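You operate a simulated robot arm through the tools that you are given. There is no shell and no other tool.

You run a simulated robot arm. Do the job below in one go: nothing can be reset, and whatever is moved stays where it is left.

TASK
Switch the demo box on and press the three loose key caps on to their letters.
Fine: switch on first; the letters are printed on the keyboard; three presses a cap at most; leave the fitted cap.

It is judged by the outcome, as a careful person would: the job done as asked, and still so three seconds after it is handed in. It fails if anything else is knocked over, pushed out of place, dropped, spilled or broken. A push-on lid holds only when it is set on centred and level and pressed home; a screw cap is set on level and turned clockwise until tight.

THE ROBOT
A 7-joint arm with a fingered hand, fixed in place. Base frame: the origin is at the foot of the arm, x ahead of it, y to its left, z up; the work surface is at about z = 807. Readings come in mm, degrees, newtons and seconds.
With the tool pointing down near the work surface it reaches from about 320 to 720 mm from the base axis. Its first joint turns from -166.0 to 166.0 degrees. Payload 4 kg.
The tool frame sits at the grasp point between the pads (the TCP): z along the fingers, y along the line on which they close. The tips reach 26 mm beyond it. Largest opening 148 mm; the body of the gripper starts 73 mm behind the TCP. The gripper is a hand of 3 fingers: y runs from the thumb to the fingers, the wrist lies at [0, 0, -239] in the tool frame, and closing takes about 1.5 s.
Orientation is that of the tool frame in the base frame, as a unit quaternion [w, x, y, z]. With the fingers straight down and closing along the base's y, the tool's x points along the base's -x, its y along +y and its z along -z.

THE INTERFACE
- The arm moves only by the tool drive_tool. Its argument "deltas" is a list of rows, each a list of 7 numbers: the shift along the base's x, y, z in m, then the turn, a rotation vector about the base's x, y, z in degrees, then the closure in counts, from 0 (fully open) to 255 (shut). In form: [[dx, dy, dz, wx, wy, wz, jaw], ...]. A call has 1 to 20 rows; each row shifts and turns the commanded pose from where the row before left it. Rows are played at 5 a second. More than 50 mm and 8.6 degrees between two rows, or a gripper value outside its range, and nothing of the call is played. Where a pose cannot be reached the arm comes as near as it can. A force on the tool above 40 N (or 10 N above the force at the start of the call, whichever is more), or a blocked arm, ends the call early, and 0.2 s more pass. Each finger travels about 72 mm/s and halts on what it meets, pressing with about 31 N; the grip force reading is that of the motor and also rises with nothing between the fingers. The clock runs only during rows and for 0.2 s after the last one: add rows that do not move to give the fingers time. It gives the time, the measured TCP pose, the force on the tool (base axes), the opening and the grip force at its end, in the units of the frame above (readings bear some noise), with the torque about the TCP (base axes, N m) and any sound that the robot's microphone picked up, and new pictures: "views" is both (left out), scene, wrist or none.
- Cameras (640 x 400 px; columns grow to the right, rows downward): "scene" is fixed at [220.2, 650.6, 1563.4]; the picture's right is [-0.77, -0.64, 0.00], its down [-0.44, 0.53, -0.72] and it looks along [0.46, -0.55, -0.69] (base axes); focal length 345 px, centre (320, 200). "wrist" rides on the gripper at [68, -39, -90] in the tool frame; the picture's right is [0.50, 0.87, 0.00], its down [-0.66, 0.38, -0.65] and it looks along [-0.57, 0.33, 0.76] (tool axes); focal length 222 px, centre (320, 200). There is no depth. A picture from a camera that has moved, and an enlarged one, comes with that camera's place and axes in the base frame and with its lens.
- slide_trunk(by): slides the trunk up (or, below 0, down) by that many mm; the arm rides with it, the base frame stays. It gives what a move gives, with no picture.
- preshape(shape): the hand has 3 fingers and takes this shape, open, in about a second: jaw (thumb against the fingers, like two jaws); tri (thumb and two fingers); tip (a fingertip pinch); poke (one finger out to press); point (the index stretched); flat (the hand flat); cup (the hand cupped); fist (a fist). The gripper value then closes the fingers along that shape, each until it touches; the sizes above hold for jaw. It gives what a move gives, with no picture.
- inspect(camera, box): a new picture of the part [left, top, right, bottom] of that camera's present view, enlarged. The clock stands still meanwhile.
- finish_job(): hands the job in; it is judged then, once.

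Places have to be worked out from the pictures, the camera data and where the tool is seen. Open the gripper and draw the arm clear of the work before you hand the job in, unless the task says otherwise.

The tools are called by a JSON object that holds its "fn" and its "kwargs". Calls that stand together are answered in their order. drive_tool: Moves the arm, as the interface text tells. Its arguments: {"type":"object","properties":{"deltas":{"type":"array"},"views":{"type":"string","enum":["both","scene","wrist","none"]}},"required":["deltas"]} The other tools are called the same way: slide_trunk (by) slides the trunk up or down; preshape (shape) gives the hand a shape; inspect (camera, box) takes an enlarged picture of a part of a camera's view; finish_job () hands the job in.

At the start:

```text
time: 0.0
tcp_pos: [378.1, -201.4, 1143.5]
orientation: [0.001, 0.0, 1.0, 0.0]
force: [0.1, -0.1, -0.1]
moment: [-0.02, 0.03, 0.03]
gripper_width: 147.9
gripper_force: 0.1
shape: jaw
trunk travel left (down, up): [-525.0, 65.0]
```

scene: 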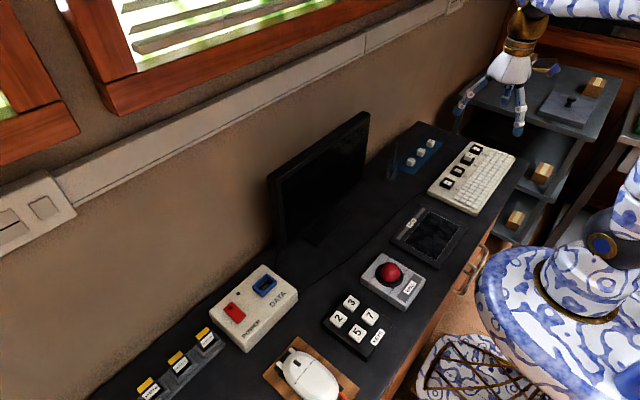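
wrist: 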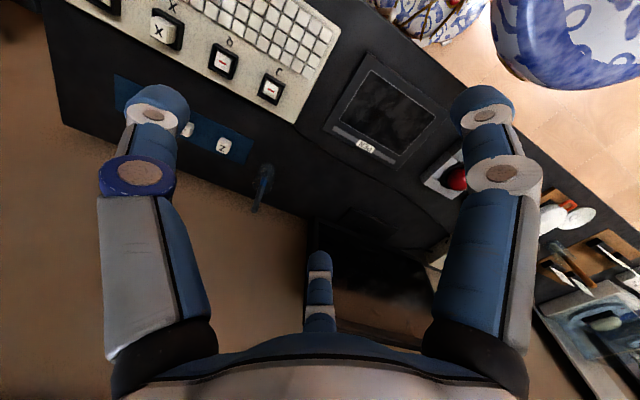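

I start by looking closely at the scene: the keyboard with four large key places, the blue mat with three caps, and the box marked POWER/DATA.

{"fn": "inspect", "kwargs": {"camera": "scene", "box": [380, 120, 540, 220]}}

{"fn": "inspect", "kwargs": {"camera": "scene", "box": [190, 250, 310, 360]}}

{"fn": "inspect", "kwargs": {"camera": "wrist", "box": [60, 0, 340, 200]}}

{"fn": "inspect", "kwargs": {"camera": "scene", "box": [310, 190, 480, 370]}}

```text
4.00 times, centred on (460, 170) of scene
camera zoom: at [220.2, 650.6, 1563.4], right [-0.77, -0.64, 0.0], down [-0.44, 0.53, -0.72], along [0.46, -0.55, -0.69], focal length 1381 px, centre (-240, 320)
```

zoom: 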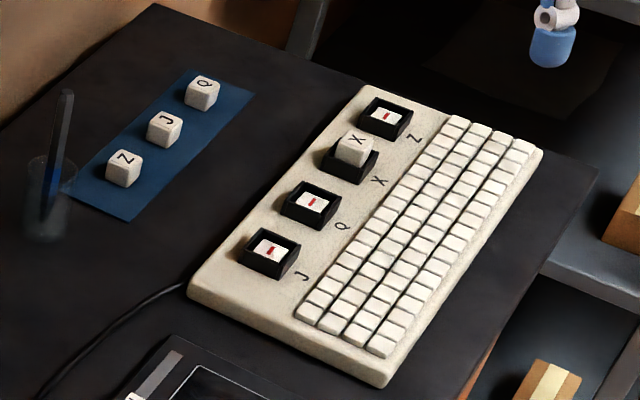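

```text
3.64 times, centred on (250, 305) of scene
camera zoom: at [220.2, 650.6, 1563.4], right [-0.77, -0.64, 0.0], down [-0.44, 0.53, -0.72], along [0.46, -0.55, -0.69], focal length 1256 px, centre (574, -182)
```

zoom: 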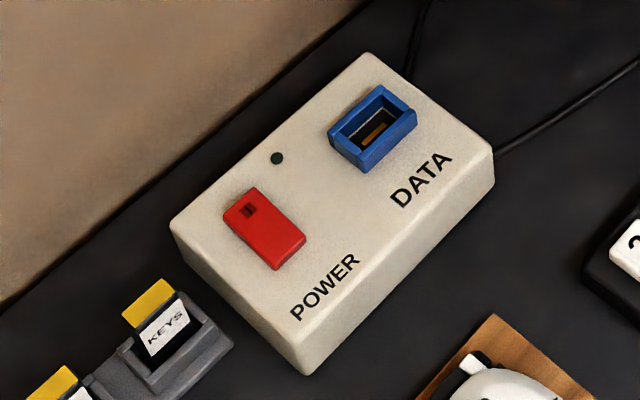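

```text
2.00 times, centred on (200, 100) of wrist
camera zoom: at [311.4, -241.0, 1234.4], right [-0.5, 0.87, 0.0], down [0.66, 0.38, 0.65], along [0.57, 0.33, -0.76], focal length 444 px, centre (560, 400)
```

zoom: 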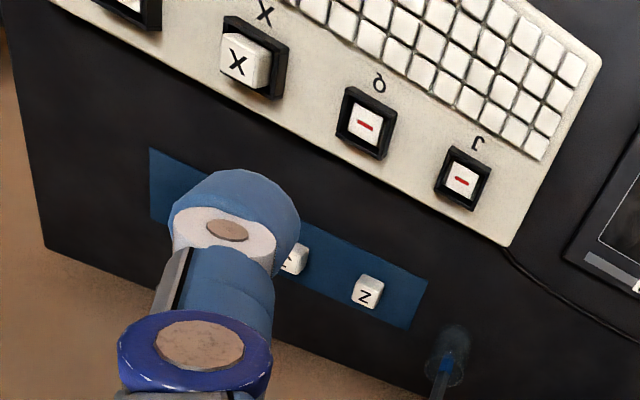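

```text
2.22 times, centred on (395, 280) of scene
camera zoom: at [220.2, 650.6, 1563.4], right [-0.77, -0.64, 0.0], down [-0.44, 0.53, -0.72], along [0.46, -0.55, -0.69], focal length 767 px, centre (153, 22)
```

zoom: 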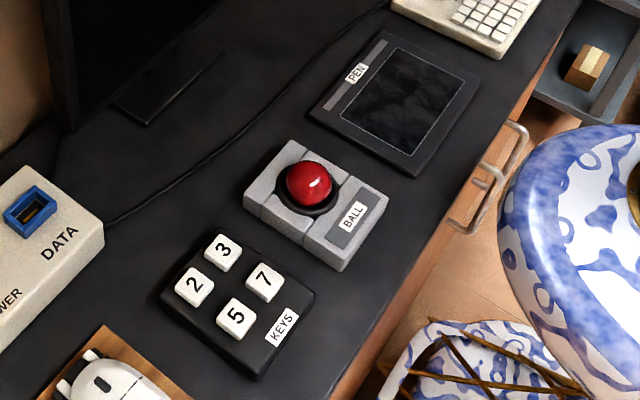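

The red POWER rocker on the box sits near x≈605, y≈484 (top about z≈850). The caps Z/J/Q lie at x≈595, y≈-299/-377/-452. The empty places J, Q, Z are at x≈440, y≈-255/-334/-494. I look closer at the rocker and letters and shape the hand to poke to see where the finger is.

{"fn": "inspect", "kwargs": {"camera": "scene", "box": [215, 285, 265, 330]}}

{"fn": "inspect", "kwargs": {"camera": "scene", "box": [400, 135, 440, 170]}}

{"fn": "inspect", "kwargs": {"camera": "scene", "box": [430, 135, 490, 200]}}

{"fn": "preshape", "kwargs": {"shape": "poke"}}

```text
8.89 times, centred on (240, 308) of scene
camera zoom: at [220.2, 650.6, 1563.4], right [-0.77, -0.64, 0.0], down [-0.44, 0.53, -0.72], along [0.46, -0.55, -0.69], focal length 3069 px, centre (1031, -756)
```

zoom: 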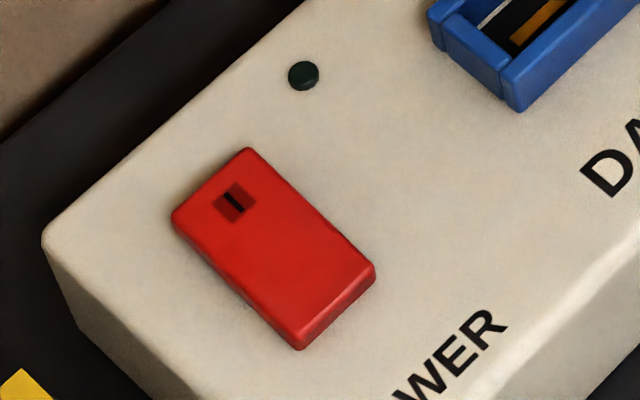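

```text
11.43 times, centred on (420, 152) of scene
camera zoom: at [220.2, 650.6, 1563.4], right [-0.77, -0.64, 0.0], down [-0.44, 0.53, -0.72], along [0.46, -0.55, -0.69], focal length 3946 px, centre (-823, 743)
```

zoom: 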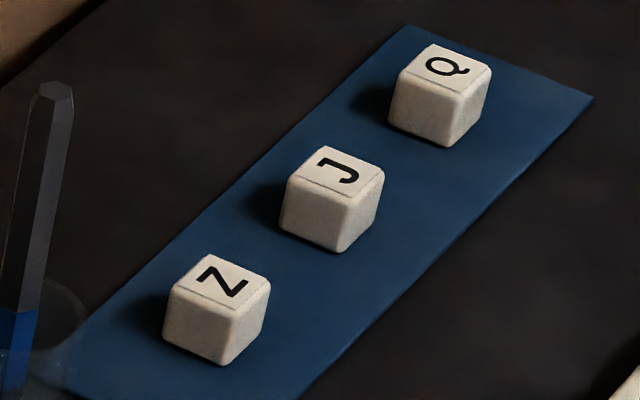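

```text
6.15 times, centred on (460, 168) of scene
camera zoom: at [220.2, 650.6, 1563.4], right [-0.77, -0.64, 0.0], down [-0.44, 0.53, -0.72], along [0.46, -0.55, -0.69], focal length 2125 px, centre (-542, 400)
```

zoom: 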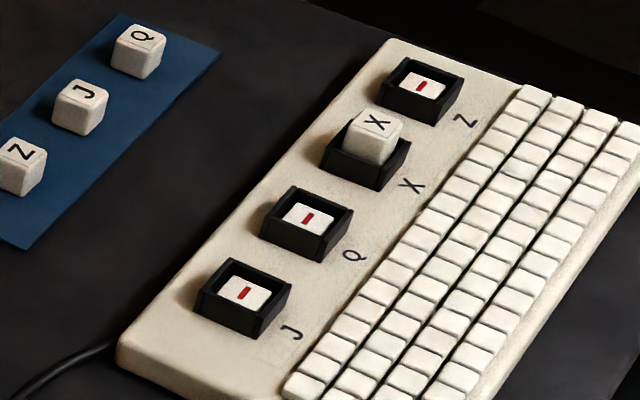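

```text
time: 0.9
tcp_pos: [378.1, -202.4, 1143.6]
orientation: [0.001, 0.0, 1.0, -0.001]
force: [0.5, -0.1, -0.2]
moment: [0.01, 0.02, 0.03]
gripper_width: 0.0
gripper_force: 0.1
shape: poke
trunk travel left (down, up): [-525.0, 65.0]
```

The rocker's near end (toward the robot) seems raised and the indicator is dark. I zoom more on each letter to compare the way they face, and view the poke hand.

{"fn": "inspect", "kwargs": {"camera": "scene", "box": [403, 154, 419, 164]}}

{"fn": "inspect", "kwargs": {"camera": "scene", "box": [412, 145, 428, 155]}}

{"fn": "inspect", "kwargs": {"camera": "scene", "box": [446, 172, 470, 196]}}

{"fn": "inspect", "kwargs": {"camera": "scene", "box": [466, 140, 486, 158]}}

{"fn": "drive_tool", "kwargs": {"deltas": [[0, 0, 0, 0, 0, 0, 0]]}}

```text
16.00 times, centred on (411, 159) of scene
camera zoom: at [220.2, 650.6, 1563.4], right [-0.77, -0.64, 0.0], down [-0.44, 0.53, -0.72], along [0.46, -0.55, -0.69], focal length 5524 px, centre (-1136, 856)
```

zoom: 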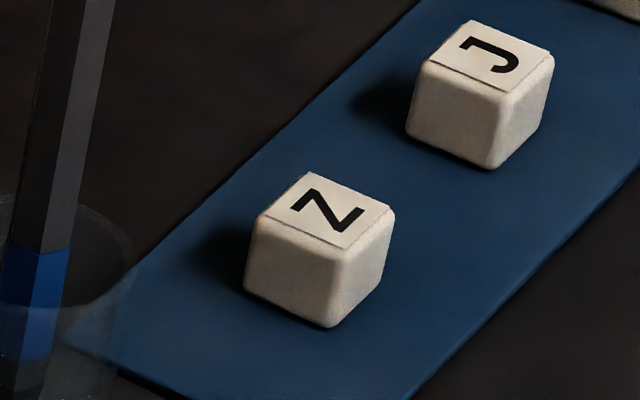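

```text
16.00 times, centred on (420, 150) of scene
camera zoom: at [220.2, 650.6, 1563.4], right [-0.77, -0.64, 0.0], down [-0.44, 0.53, -0.72], along [0.46, -0.55, -0.69], focal length 5524 px, centre (-1280, 1000)
```

zoom: 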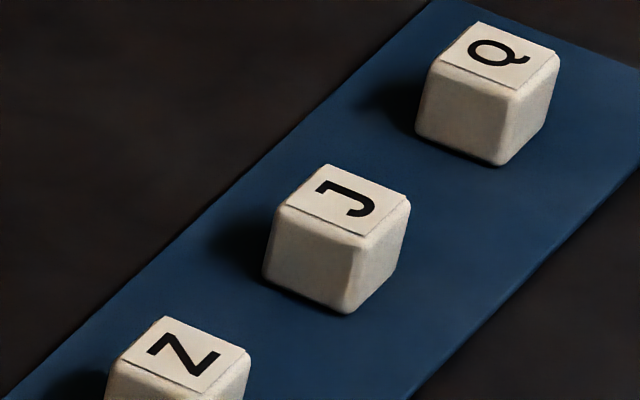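

```text
16.00 times, centred on (458, 184) of scene
camera zoom: at [220.2, 650.6, 1563.4], right [-0.77, -0.64, 0.0], down [-0.44, 0.53, -0.72], along [0.46, -0.55, -0.69], focal length 5524 px, centre (-1888, 456)
```

zoom: 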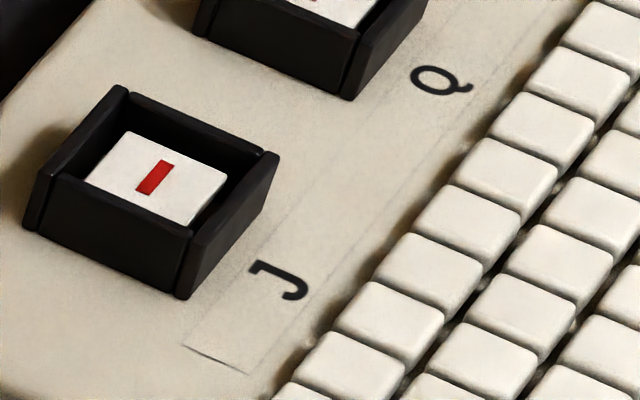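

```text
16.00 times, centred on (476, 149) of scene
camera zoom: at [220.2, 650.6, 1563.4], right [-0.77, -0.64, 0.0], down [-0.44, 0.53, -0.72], along [0.46, -0.55, -0.69], focal length 5524 px, centre (-2176, 1016)
```

zoom: 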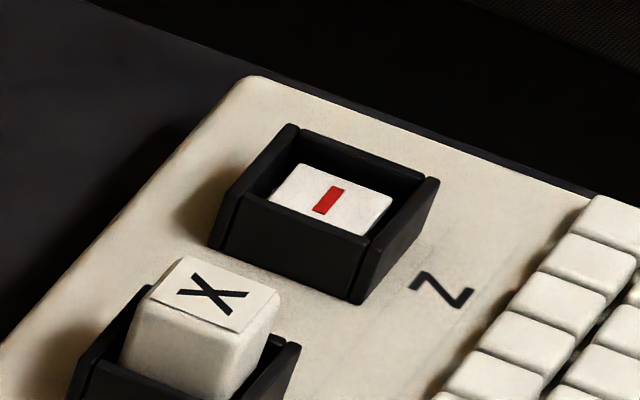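

```text
time: 1.3
tcp_pos: [378.8, -202.2, 1142.5]
orientation: [-0.001, 0.0, 1.0, 0.0]
force: [0.6, 0.0, 0.1]
moment: [0.0, 0.03, 0.0]
gripper_width: 0.3
gripper_force: 0.1
shape: poke
trunk travel left (down, up): [-525.0, 65.0]
camera wrist: at [311.4, -241.0, 1234.4], right [-0.5, 0.87, 0.0], down [0.66, 0.38, 0.65], along [0.57, 0.33, -0.76], focal length 222 px, centre (320, 200)
```

scene: 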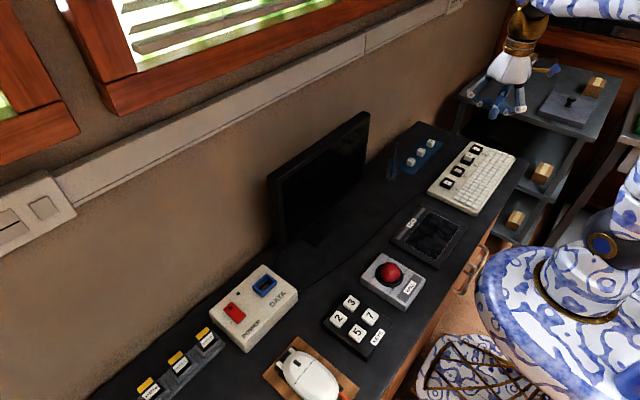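
wrist: 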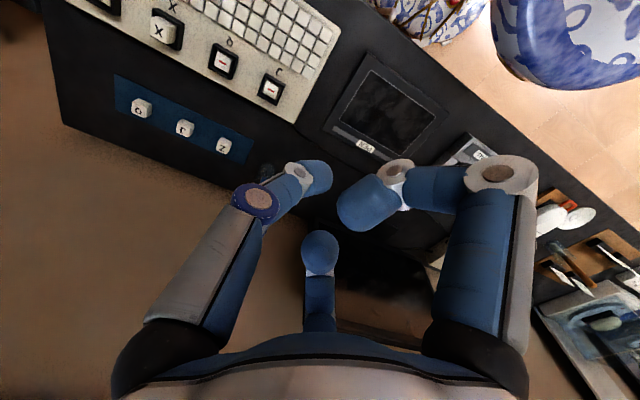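

The loose caps already face the same way as the printed letters, so they only need to be carried across without turning. I look at the poke hand closely to find which finger sticks out.

{"fn": "inspect", "kwargs": {"camera": "scene", "box": [450, 30, 570, 140]}}

{"fn": "inspect", "kwargs": {"camera": "wrist", "box": [200, 100, 440, 300]}}

```text
3.64 times, centred on (510, 85) of scene
camera zoom: at [220.2, 650.6, 1563.4], right [-0.77, -0.64, 0.0], down [-0.44, 0.53, -0.72], along [0.46, -0.55, -0.69], focal length 1256 px, centre (-371, 618)
```

zoom: 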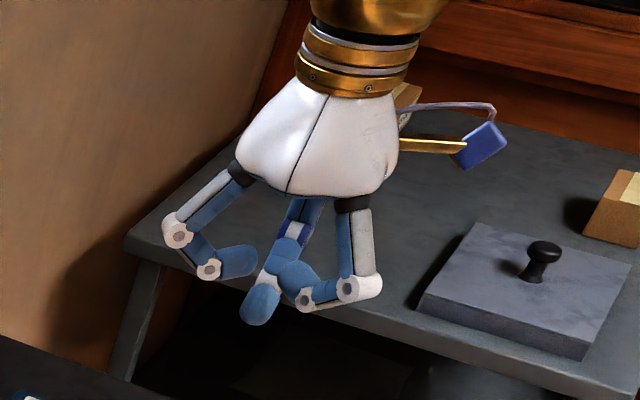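

```text
2.00 times, centred on (320, 200) of wrist
camera zoom: at [311.4, -241.0, 1234.4], right [-0.5, 0.87, 0.0], down [0.66, 0.38, 0.65], along [0.57, 0.33, -0.76], focal length 444 px, centre (320, 200)
```

zoom: 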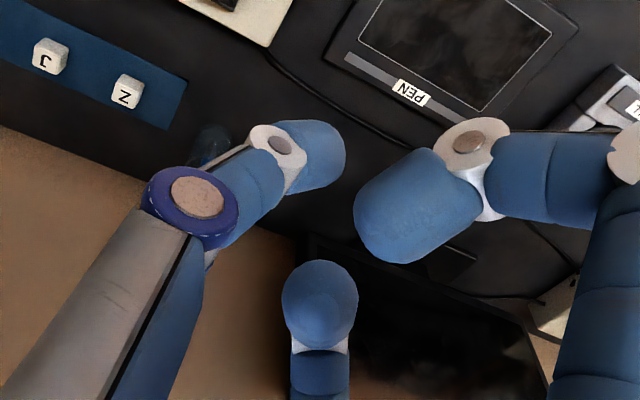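

In poke the thumb tip sits on the tool axis about 25 mm beyond the TCP, with the other fingers about 20 mm higher. I carry the hand high over to the box side to view the rocker from near.

{"fn": "drive_tool", "kwargs": {"deltas": [[0.0037, 0.0466, -0.0066, 0, 0, 0, 0], [0.0037, 0.0466, -0.0066, 0, 0, 0, 0], [0.0037, 0.0466, -0.0066, 0, 0, 0, 0], [0.0037, 0.0466, -0.0066, 0, 0, 0, 0], [0.0037, 0.0466, -0.0066, 0, 0, 0, 0], [0.0037, 0.0466, -0.0066, 0, 0, 0, 0], [0.0037, 0.0466, -0.0066, 0, 0, 0, 0], [0.0037, 0.0466, -0.0066, 0, 0, 0, 0], [0.0037, 0.0466, -0.0066, 0, 0, 0, 0], [0.0037, 0.0466, -0.0066, 0, 0, 0, 0], [0.0037, 0.0466, -0.0066, 0, 0, 0, 0], [0.0037, 0.0466, -0.0066, 0, 0, 0, 0], [0.0037, 0.0466, -0.0066, 0, 0, 0, 0], [0.0037, 0.0466, -0.0066, 0, 0, 0, 0], [0, 0, 0, 0, 0, 0, 0]]}}

```text
time: 4.5
tcp_pos: [428.1, 455.5, 1049.5]
orientation: [0.0, 0.0, 1.0, 0.0]
force: [-0.4, 0.1, -0.1]
moment: [-0.02, 0.01, 0.02]
gripper_width: 0.3
gripper_force: 0.0
shape: poke
trunk travel left (down, up): [-525.0, 65.0]
camera wrist: at [362.2, 415.2, 1141.4], right [-0.5, 0.87, 0.0], down [0.66, 0.38, 0.65], along [0.57, 0.33, -0.76], focal length 222 px, centre (320, 200)
```

scene: 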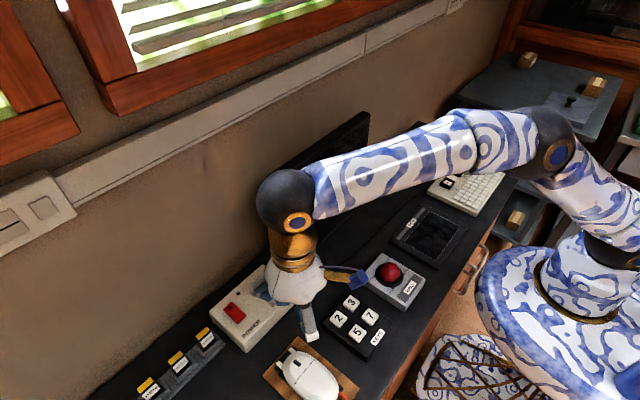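
wrist: 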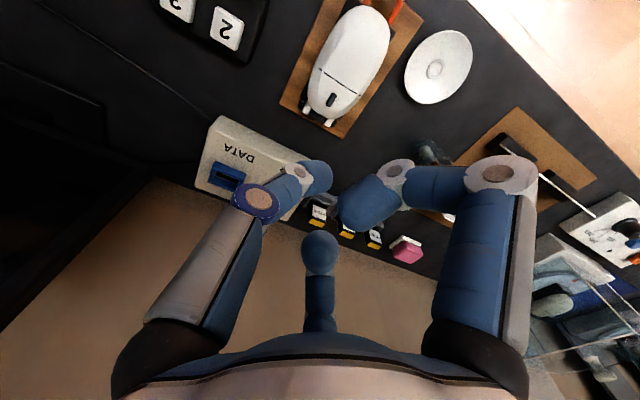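

The thumb hides the rocker from here, so I move out over the box a little, keeping height, to see the rocker between the fingers.

{"fn": "drive_tool", "kwargs": {"deltas": [[0.04, -0.006, 0, 0, 0, 0, 0], [0.04, -0.006, 0, 0, 0, 0, 0], [0.04, -0.006, 0, 0, 0, 0, 0], [0.03, -0.006, 0, 0, 0, 0, 0], [0, 0, 0, 0, 0, 0, 0]]}}

{"fn": "inspect", "kwargs": {"camera": "wrist", "box": [240, 40, 480, 200]}}

```text
time: 5.7
tcp_pos: [550.7, 404.6, 1041.6]
orientation: [0.0, 0.0, 1.0, -0.001]
force: [0.2, 0.2, -0.5]
moment: [-0.04, 0.01, -0.04]
gripper_width: 0.1
gripper_force: 0.0
shape: poke
out of reach, approached as far as the arm can: row 3, 4
trunk travel left (down, up): [-525.0, 65.0]
camera wrist: at [484.7, 365.6, 1133.2], right [-0.5, 0.87, 0.0], down [0.66, 0.38, 0.65], along [0.57, 0.33, -0.76], focal length 222 px, centre (320, 200)
```

scene: 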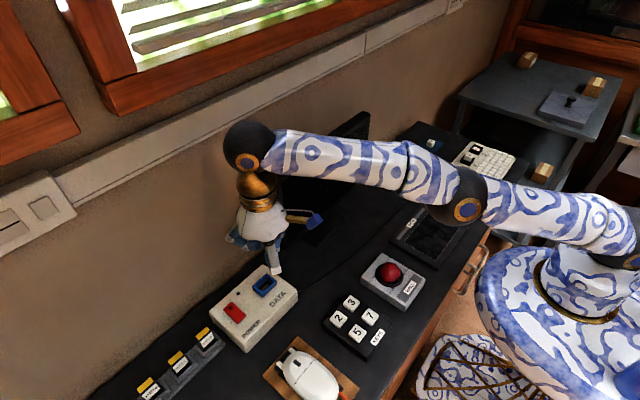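
wrist: 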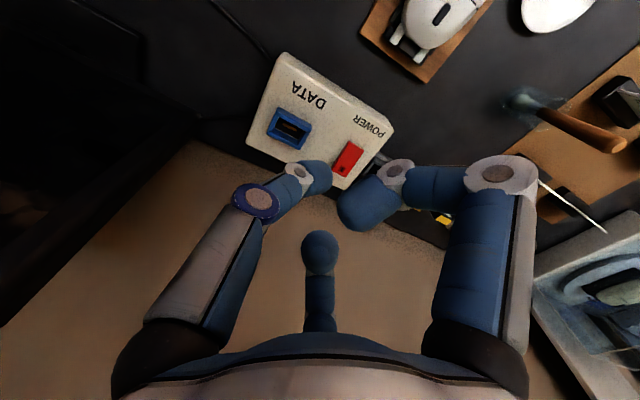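

```text
2.50 times, centred on (360, 120) of wrist
camera zoom: at [484.7, 365.6, 1133.2], right [-0.5, 0.87, 0.0], down [0.66, 0.38, 0.65], along [0.57, 0.33, -0.76], focal length 555 px, centre (220, 400)
```

zoom: 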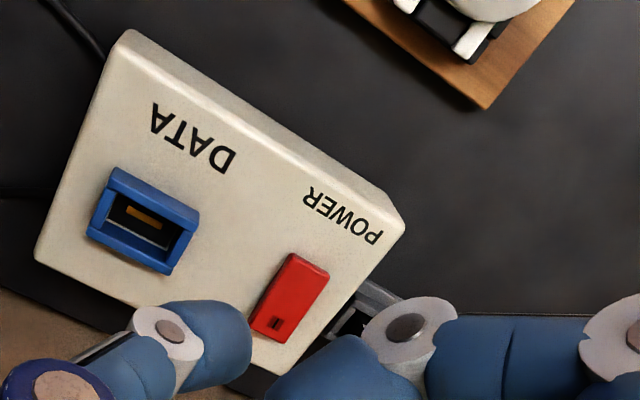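

The rocker is now visible from both cameras; I zoom strongly to judge which of its ends stands up.

{"fn": "inspect", "kwargs": {"camera": "scene", "box": [224, 299, 248, 327]}}

{"fn": "inspect", "kwargs": {"camera": "wrist", "box": [320, 130, 380, 180]}}

```text
14.29 times, centred on (236, 313) of scene
camera zoom: at [220.2, 650.6, 1563.4], right [-0.77, -0.64, 0.0], down [-0.44, 0.53, -0.72], along [0.46, -0.55, -0.69], focal length 4932 px, centre (1520, -1414)
```

zoom: 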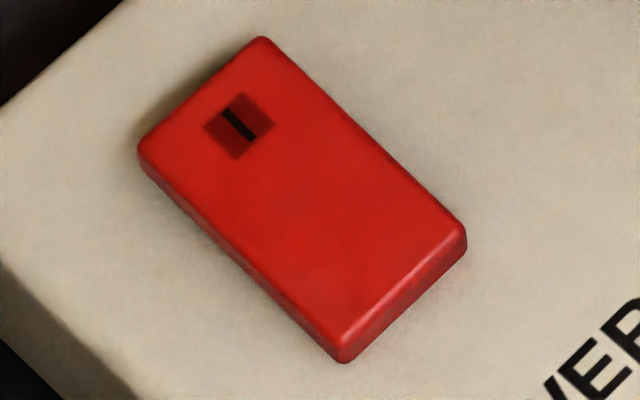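

```text
8.00 times, centred on (350, 155) of wrist
camera zoom: at [484.7, 365.6, 1133.2], right [-0.5, 0.87, 0.0], down [0.66, 0.38, 0.65], along [0.57, 0.33, -0.76], focal length 1777 px, centre (80, 560)
```

zoom: 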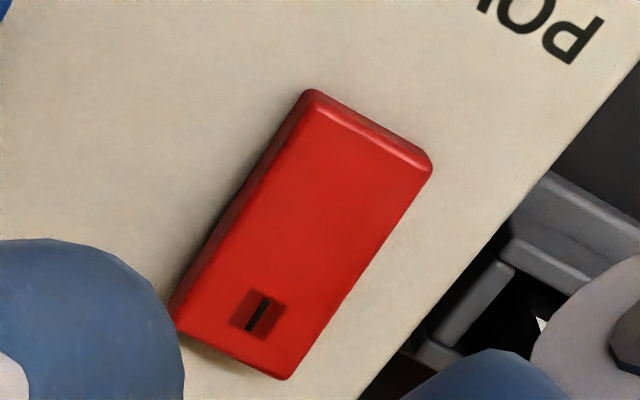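

Triangulating the rocker's corners gives the far end (with the "I" mark) near z≈860 and the near end near z≈852, so the "I" end is up and must be pressed at about (620, 481). That is beyond straight-down reach, so I tilt the tool about 20° outward while coming lower.

{"fn": "drive_tool", "kwargs": {"deltas": [[-0.01, -0.005, -0.02, 4.09, -5.27, 0, 0], [0, 0, -0.02, 4.09, -5.27, 0, 0], [0, 0, -0.02, 4.09, -5.27, 0, 0], [0, 0, 0, 0, 0, 0, 0]]}}

```text
time: 6.7
tcp_pos: [550.2, 403.3, 994.1]
orientation: [0.138, 0.0, 0.985, 0.106]
force: [0.0, -0.2, -0.3]
moment: [-0.01, 0.0, -0.01]
gripper_width: 0.1
gripper_force: 0.1
shape: poke
out of reach, approached as far as the arm can: row 1
trunk travel left (down, up): [-525.0, 65.0]
camera wrist: at [463.6, 349.1, 1052.6], right [-0.51, 0.86, 0.05], down [0.44, 0.21, 0.87], along [0.74, 0.46, -0.49], focal length 222 px, centre (320, 200)
```

scene: 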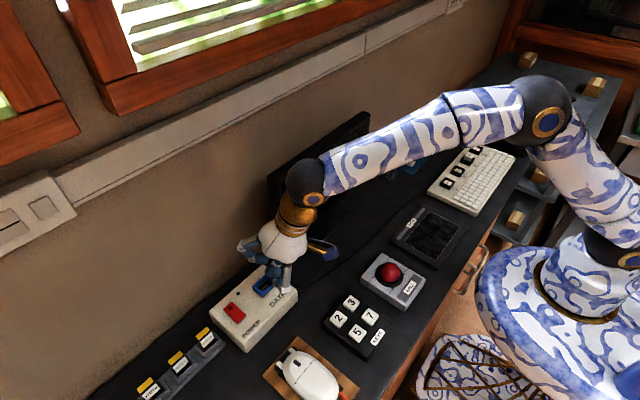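
wrist: 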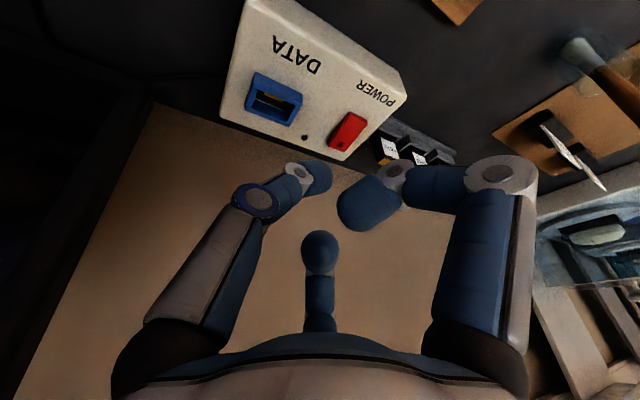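

The tilt is as planned. Next I bring the tip above the "I" end of the rocker, about 20 mm over it.

{"fn": "drive_tool", "kwargs": {"deltas": [[0.02, 0.024, -0.01, 0, 0, 0, 0], [0.02, 0.024, -0.02, 0, 0, 0, 0], [0.016, 0.018, -0.025, 0, 0, 0, 0], [0.007, 0.006, -0.03, 0, 0, 0, 0], [0, 0, 0, 0, 0, 0, 0]]}}

{"fn": "inspect", "kwargs": {"camera": "scene", "box": [190, 240, 310, 350]}}

{"fn": "inspect", "kwargs": {"camera": "wrist", "box": [240, 100, 400, 220]}}

```text
time: 7.9
tcp_pos: [613.2, 476.5, 904.4]
orientation: [0.138, -0.001, 0.985, 0.106]
force: [0.7, 0.5, 0.5]
moment: [0.03, 0.01, -0.02]
gripper_width: 0.0
gripper_force: 0.1
shape: poke
trunk travel left (down, up): [-525.0, 65.0]
camera wrist: at [526.8, 420.6, 964.6], right [-0.51, 0.86, 0.05], down [0.44, 0.21, 0.87], along [0.74, 0.46, -0.49], focal length 222 px, centre (320, 200)
```

scene: 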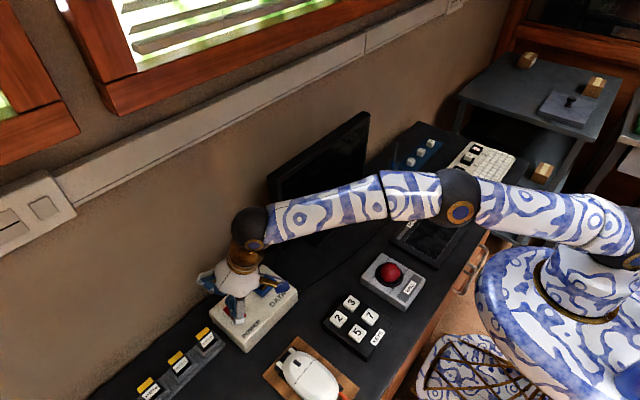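
wrist: 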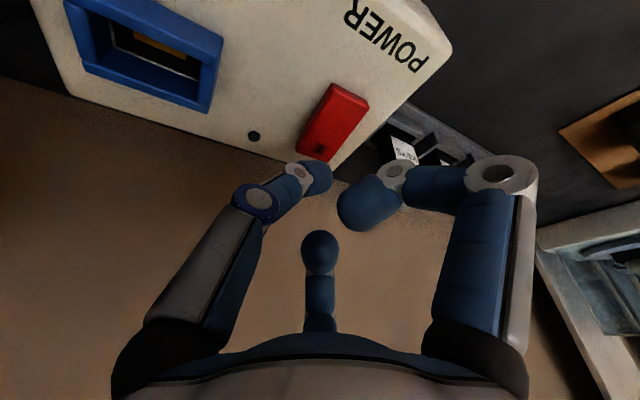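

```text
3.64 times, centred on (250, 295) of scene
camera zoom: at [220.2, 650.6, 1563.4], right [-0.77, -0.64, 0.0], down [-0.44, 0.53, -0.72], along [0.46, -0.55, -0.69], focal length 1256 px, centre (574, -146)
```

zoom: 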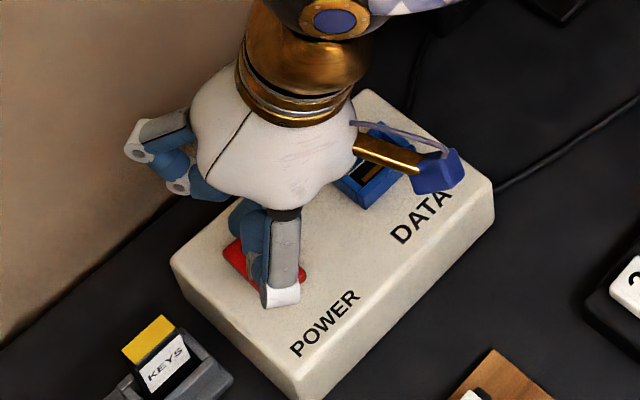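

```text
3.33 times, centred on (320, 160) of wrist
camera zoom: at [526.8, 420.6, 964.6], right [-0.51, 0.86, 0.05], down [0.44, 0.21, 0.87], along [0.74, 0.46, -0.49], focal length 740 px, centre (320, 333)
```

zoom: 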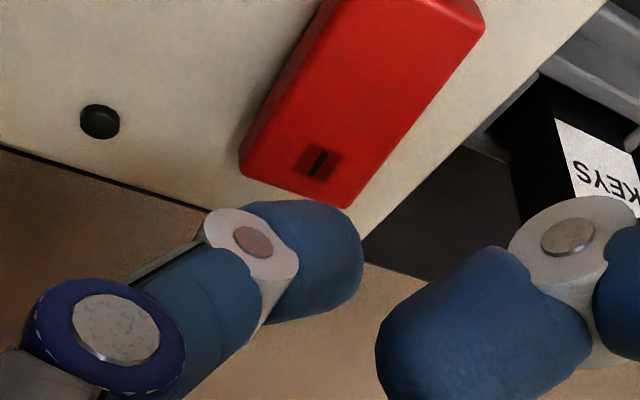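

The tip should be about 20 mm above the "I" mark and the other fingers clear the box. I lower straight down in small steps, watching the force.

{"fn": "drive_tool", "kwargs": {"deltas": [[0, 0, -0.005, 0, 0, 0, 0], [0, 0, -0.005, 0, 0, 0, 0], [0, 0, -0.005, 0, 0, 0, 0], [0, 0, 0, 0, 0, 0, 0]]}}

{"fn": "inspect", "kwargs": {"camera": "wrist", "box": [240, 100, 400, 220]}}

{"fn": "inspect", "kwargs": {"camera": "scene", "box": [210, 270, 280, 340]}}

```text
time: 8.9
tcp_pos: [612.0, 475.7, 892.1]
orientation: [0.137, 0.0, 0.985, 0.107]
force: [-0.5, -0.2, 0.1]
moment: [-0.01, 0.01, 0.0]
gripper_width: 0.2
gripper_force: 0.0
shape: poke
trunk travel left (down, up): [-525.0, 65.0]
camera wrist: at [525.7, 420.9, 950.9], right [-0.51, 0.86, 0.05], down [0.44, 0.21, 0.87], along [0.74, 0.46, -0.49], focal length 222 px, centre (320, 200)
```

scene: 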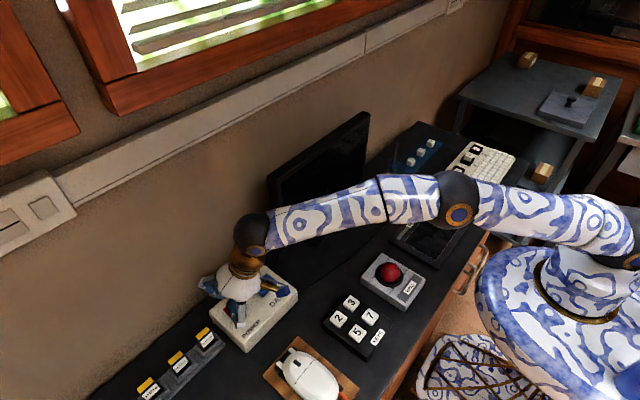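
wrist: 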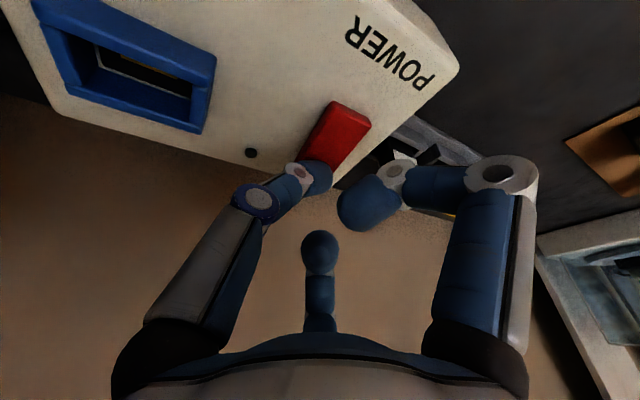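

```text
3.33 times, centred on (320, 160) of wrist
camera zoom: at [525.7, 420.9, 950.9], right [-0.51, 0.86, 0.05], down [0.44, 0.21, 0.87], along [0.74, 0.46, -0.49], focal length 740 px, centre (320, 333)
```

zoom: 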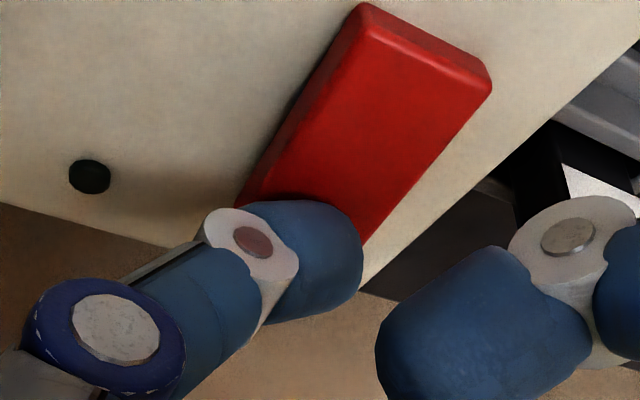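

```text
5.71 times, centred on (245, 305) of scene
camera zoom: at [220.2, 650.6, 1563.4], right [-0.77, -0.64, 0.0], down [-0.44, 0.53, -0.72], along [0.46, -0.55, -0.69], focal length 1973 px, centre (749, -400)
```

zoom: 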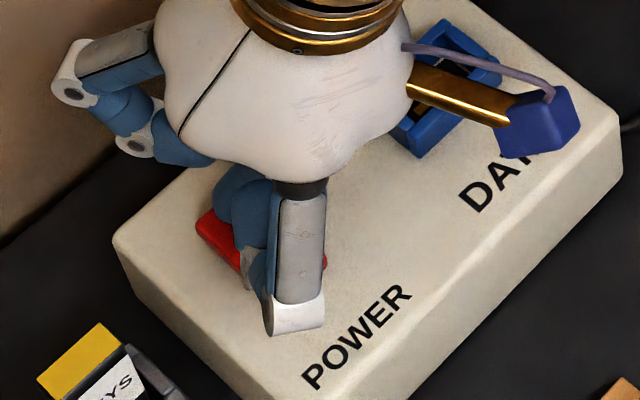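

The thumb covers the "I" end and nothing has touched yet (tip ≈ z 868). I keep going down in finer steps.

{"fn": "drive_tool", "kwargs": {"deltas": [[0, 0, -0.005, 0, 0, 0, 0], [0, 0, -0.003, 0, 0, 0, 0], [0, 0, -0.003, 0, 0, 0, 0], [0, 0, -0.003, 0, 0, 0, 0], [0, 0, 0, 0, 0, 0, 0]], "views": "wrist"}}

```text
time: 10.1
tcp_pos: [613.6, 471.9, 882.4]
orientation: [0.141, 0.001, 0.984, 0.109]
force: [3.9, -8.9, 30.5]
moment: [0.13, -0.12, -0.05]
gripper_width: 0.0
gripper_force: 0.0
shape: poke
trunk travel left (down, up): [-525.0, 65.0]
heard: click
camera wrist: at [526.4, 417.3, 941.2], right [-0.51, 0.86, 0.05], down [0.44, 0.21, 0.87], along [0.74, 0.46, -0.48], focal length 222 px, centre (320, 200)
```

wrist: 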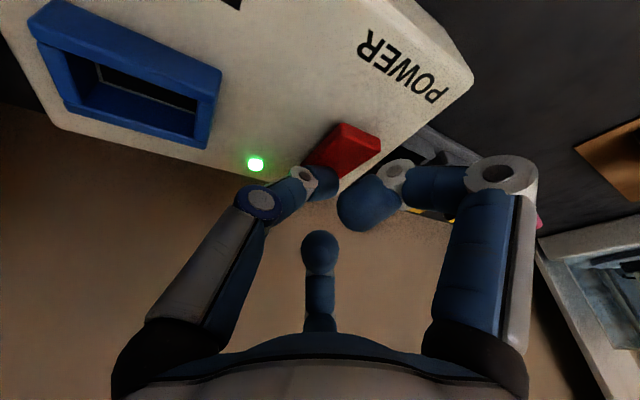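

A click was heard and the indicator is green: the box is on. I lift straight up off the rocker.

{"fn": "drive_tool", "kwargs": {"deltas": [[0, 0, 0.01, 0, 0, 0, 0], [0, 0, 0.03, 0, 0, 0, 0], [0, 0, 0.04, 0, 0, 0, 0], [-0.03, -0.02, 0.03, 0, 0, 0, 0], [0, 0, 0, 0, 0, 0, 0]]}}

{"fn": "inspect", "kwargs": {"camera": "wrist", "box": [200, 40, 440, 200]}}

```text
time: 11.3
tcp_pos: [585.4, 454.0, 987.8]
orientation: [0.137, 0.0, 0.985, 0.106]
force: [-0.2, 0.5, -0.3]
moment: [0.01, 0.04, 0.02]
gripper_width: 0.0
gripper_force: 0.1
shape: poke
trunk travel left (down, up): [-525.0, 65.0]
camera wrist: at [497.8, 399.5, 1046.9], right [-0.51, 0.86, 0.05], down [0.44, 0.21, 0.87], along [0.74, 0.46, -0.49], focal length 222 px, centre (320, 200)
```

scene: 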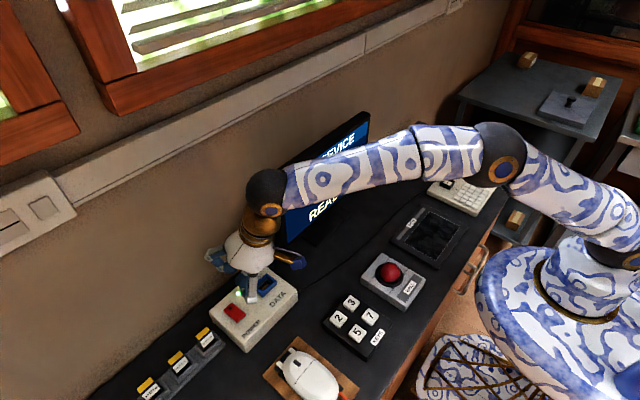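
wrist: 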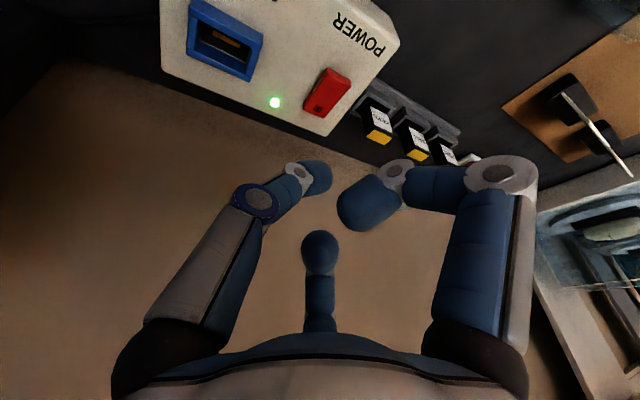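

```text
2.50 times, centred on (320, 120) of wrist
camera zoom: at [497.8, 399.5, 1046.9], right [-0.51, 0.86, 0.05], down [0.44, 0.21, 0.87], along [0.74, 0.46, -0.49], focal length 555 px, centre (320, 400)
```

zoom: 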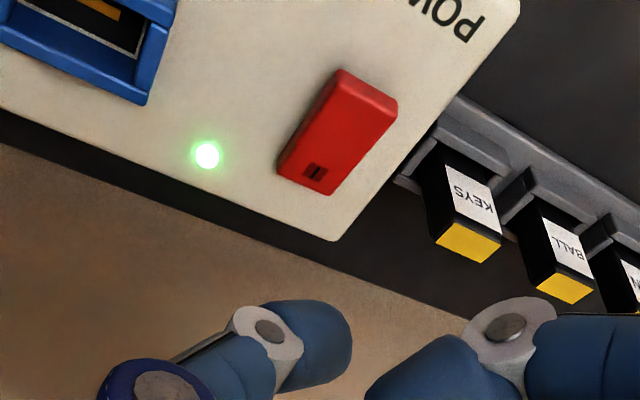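

The box is on and the monitor has lit up. I retract, straighten the tool and swing back towards the keyboard side well above everything.

{"fn": "drive_tool", "kwargs": {"deltas": [[-0.04, -0.01, 0.02, 0, 0, 0, 0], [-0.045, -0.015, 0.01, -4.09, 5.27, 0, 0], [-0.045, -0.015, 0.01, -4.09, 5.27, 0, 0], [-0.04, -0.02, 0.01, -4.09, 5.27, 0, 0], [0, -0.048, 0.01, 0, 0, 0, 0], [0, -0.048, 0.01, 0, 0, 0, 0], [0, -0.048, 0, 0, 0, 0, 0], [0, -0.048, 0, 0, 0, 0, 0], [0, -0.048, 0, 0, 0, 0, 0], [0, -0.048, 0, 0, 0, 0, 0], [0, -0.048, 0, 0, 0, 0, 0], [0, -0.048, 0, 0, 0, 0, 0], [0, -0.048, 0, 0, 0, 0, 0], [0, -0.048, 0, 0, 0, 0, 0], [0, -0.048, 0, 0, 0, 0, 0], [0, -0.048, 0, 0, 0, 0, 0], [0, 0, 0, 0, 0, 0, 0]]}}

{"fn": "inspect", "kwargs": {"camera": "scene", "box": [260, 100, 380, 260]}}

{"fn": "inspect", "kwargs": {"camera": "wrist", "box": [60, 0, 380, 200]}}

```text
time: 14.9
tcp_pos: [409.8, -180.6, 1062.1]
orientation: [0.0, -0.001, 1.0, 0.0]
force: [-0.3, -0.6, 0.0]
moment: [0.04, -0.06, 0.03]
gripper_width: 0.0
gripper_force: 0.1
shape: poke
trunk travel left (down, up): [-525.0, 65.0]
camera wrist: at [344.7, -219.7, 1151.9], right [-0.5, 0.87, 0.0], down [0.65, 0.38, 0.65], along [0.57, 0.33, -0.76], focal length 222 px, centre (320, 200)
```

scene: 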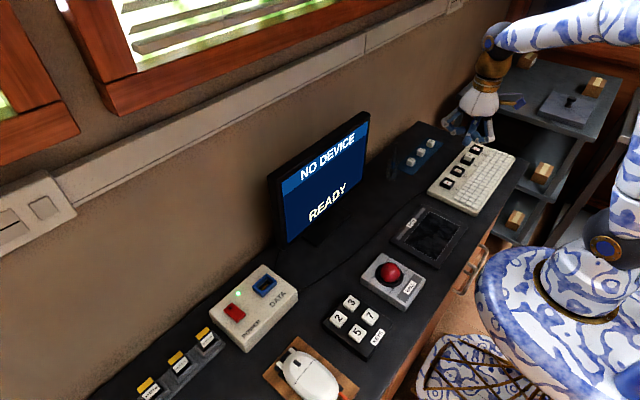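
wrist: 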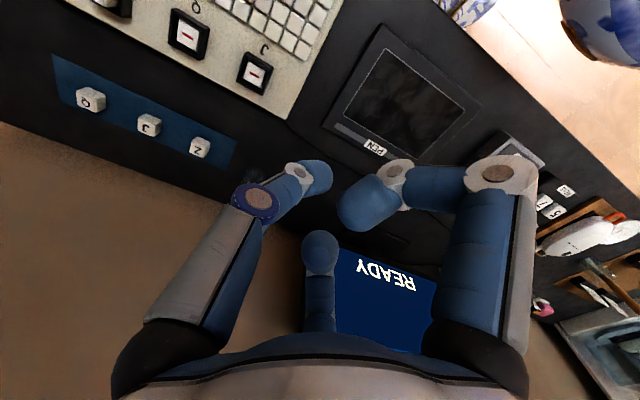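

```text
2.50 times, centred on (320, 180) of scene
camera zoom: at [220.2, 650.6, 1563.4], right [-0.77, -0.64, 0.0], down [-0.44, 0.53, -0.72], along [0.46, -0.55, -0.69], focal length 863 px, centre (320, 250)
```

zoom: 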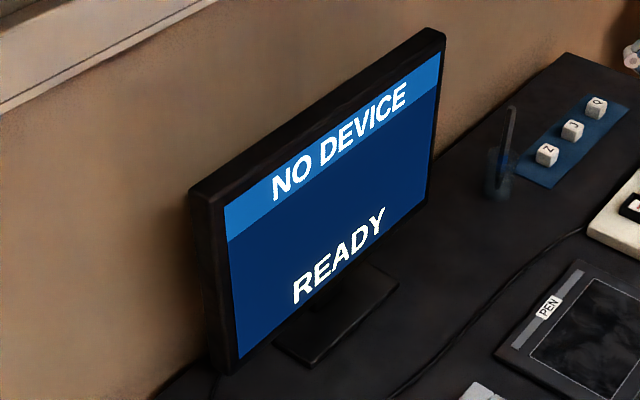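

```text
2.00 times, centred on (220, 100) of wrist
camera zoom: at [344.7, -219.7, 1151.9], right [-0.5, 0.87, 0.0], down [0.65, 0.38, 0.65], along [0.57, 0.33, -0.76], focal length 444 px, centre (520, 400)
```

zoom: 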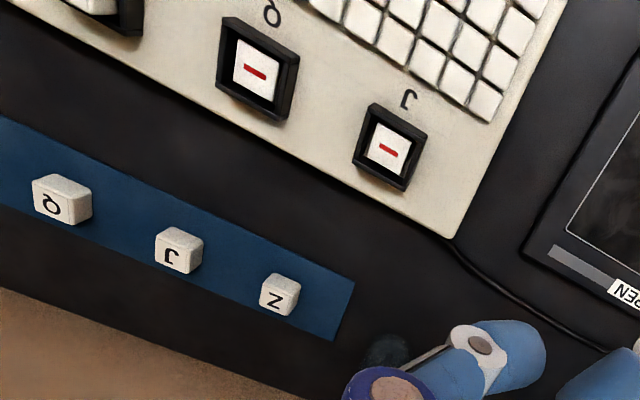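

The monitor is on ("NO DEVICE / READY"), which suits the task. Now I shape the hand as a fingertip pinch and look at it open and then partly closed.

{"fn": "preshape", "kwargs": {"shape": "tip"}}

{"fn": "drive_tool", "kwargs": {"deltas": [[0, 0, 0, 0, 0, 0, 0], [0, 0, 0, 0, 0, 0, 0]]}}

{"fn": "inspect", "kwargs": {"camera": "scene", "box": [430, 60, 540, 160]}}

```text
time: 15.8
tcp_pos: [410.0, -180.6, 1060.5]
orientation: [0.0, 0.0, 1.0, 0.0]
force: [-0.4, 0.0, -0.4]
moment: [0.03, 0.01, 0.02]
gripper_width: 148.1
gripper_force: 0.1
shape: tip
trunk travel left (down, up): [-525.0, 65.0]
```

```text
time: 16.4
tcp_pos: [411.5, -180.0, 1060.3]
orientation: [0.001, 0.001, 1.0, 0.0]
force: [0.4, -0.7, -1.0]
moment: [-0.01, 0.0, 0.0]
gripper_width: 148.1
gripper_force: 0.0
shape: tip
trunk travel left (down, up): [-525.0, 65.0]
camera wrist: at [344.7, -219.2, 1151.9], right [-0.5, 0.87, 0.0], down [0.66, 0.38, 0.65], along [0.57, 0.33, -0.76], focal length 222 px, centre (320, 200)
```

scene: 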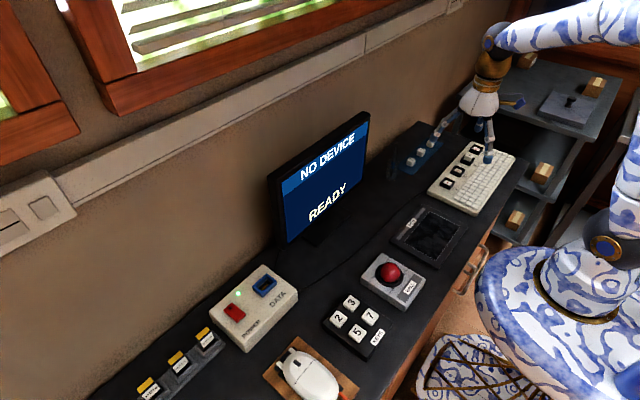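
wrist: 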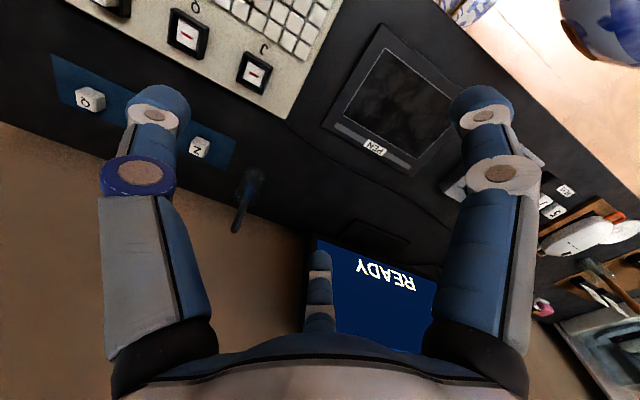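

```text
4.00 times, centred on (485, 110) of scene
camera zoom: at [220.2, 650.6, 1563.4], right [-0.77, -0.64, 0.0], down [-0.44, 0.53, -0.72], along [0.46, -0.55, -0.69], focal length 1381 px, centre (-340, 560)
```

zoom: 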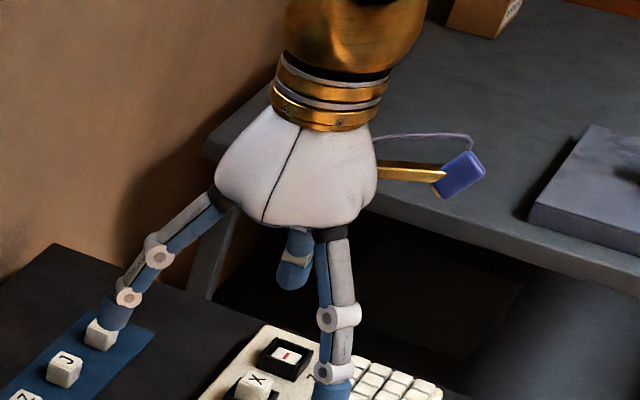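

Open, it looks the same as the jaw; I close it part way in the air to learn how the fingers come together.

{"fn": "drive_tool", "kwargs": {"deltas": [[0, 0, 0, 0, 0, 0, 190], [0, 0, 0, 0, 0, 0, 190], [0, 0, 0, 0, 0, 0, 190], [0, 0, 0, 0, 0, 0, 190], [0, 0, 0, 0, 0, 0, 190], [0, 0, 0, 0, 0, 0, 190], [0, 0, 0, 0, 0, 0, 190]]}}

{"fn": "inspect", "kwargs": {"camera": "scene", "box": [430, 60, 540, 160]}}

{"fn": "inspect", "kwargs": {"camera": "wrist", "box": [200, 80, 440, 280]}}

```text
time: 18.0
tcp_pos: [410.4, -180.6, 1061.2]
orientation: [0.0, 0.0, 1.0, -0.001]
force: [-0.1, 0.2, -0.5]
moment: [-0.01, 0.0, 0.03]
gripper_width: 38.2
gripper_force: 0.0
shape: tip
trunk travel left (down, up): [-525.0, 65.0]
camera wrist: at [344.7, -219.2, 1151.9], right [-0.5, 0.87, 0.0], down [0.66, 0.38, 0.65], along [0.57, 0.33, -0.76], focal length 222 px, centre (320, 200)
```

scene: 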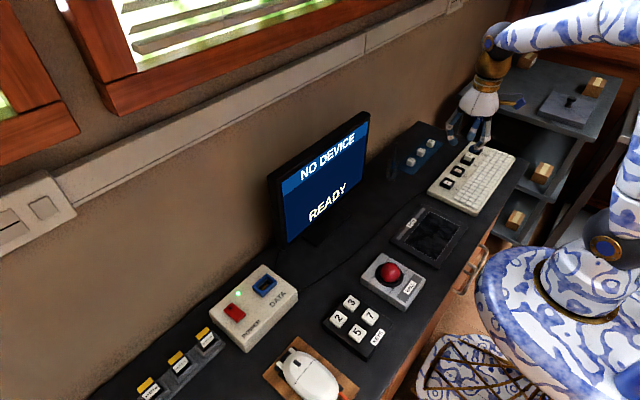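
wrist: 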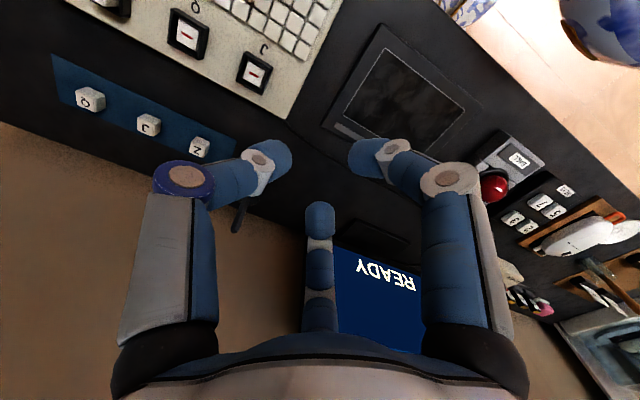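

```text
4.00 times, centred on (485, 110) of scene
camera zoom: at [220.2, 650.6, 1563.4], right [-0.77, -0.64, 0.0], down [-0.44, 0.53, -0.72], along [0.46, -0.55, -0.69], focal length 1381 px, centre (-340, 560)
```

zoom: 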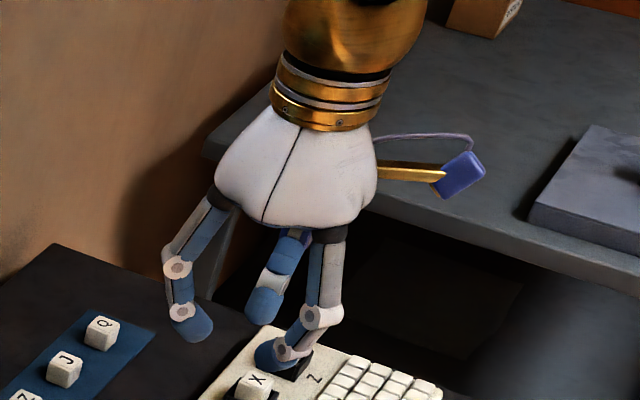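

```text
2.00 times, centred on (320, 180) of wrist
camera zoom: at [344.7, -219.2, 1151.9], right [-0.5, 0.87, 0.0], down [0.66, 0.38, 0.65], along [0.57, 0.33, -0.76], focal length 444 px, centre (320, 240)
```

zoom: 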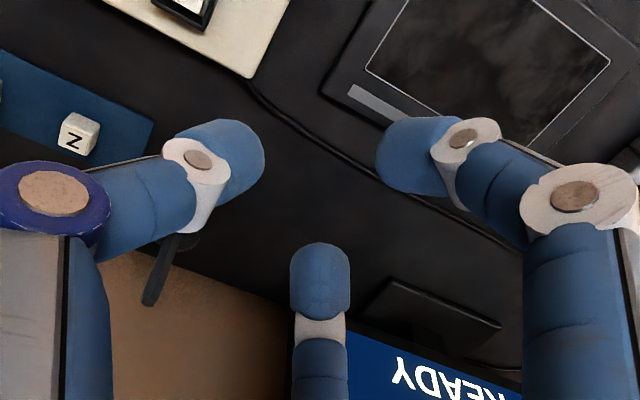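

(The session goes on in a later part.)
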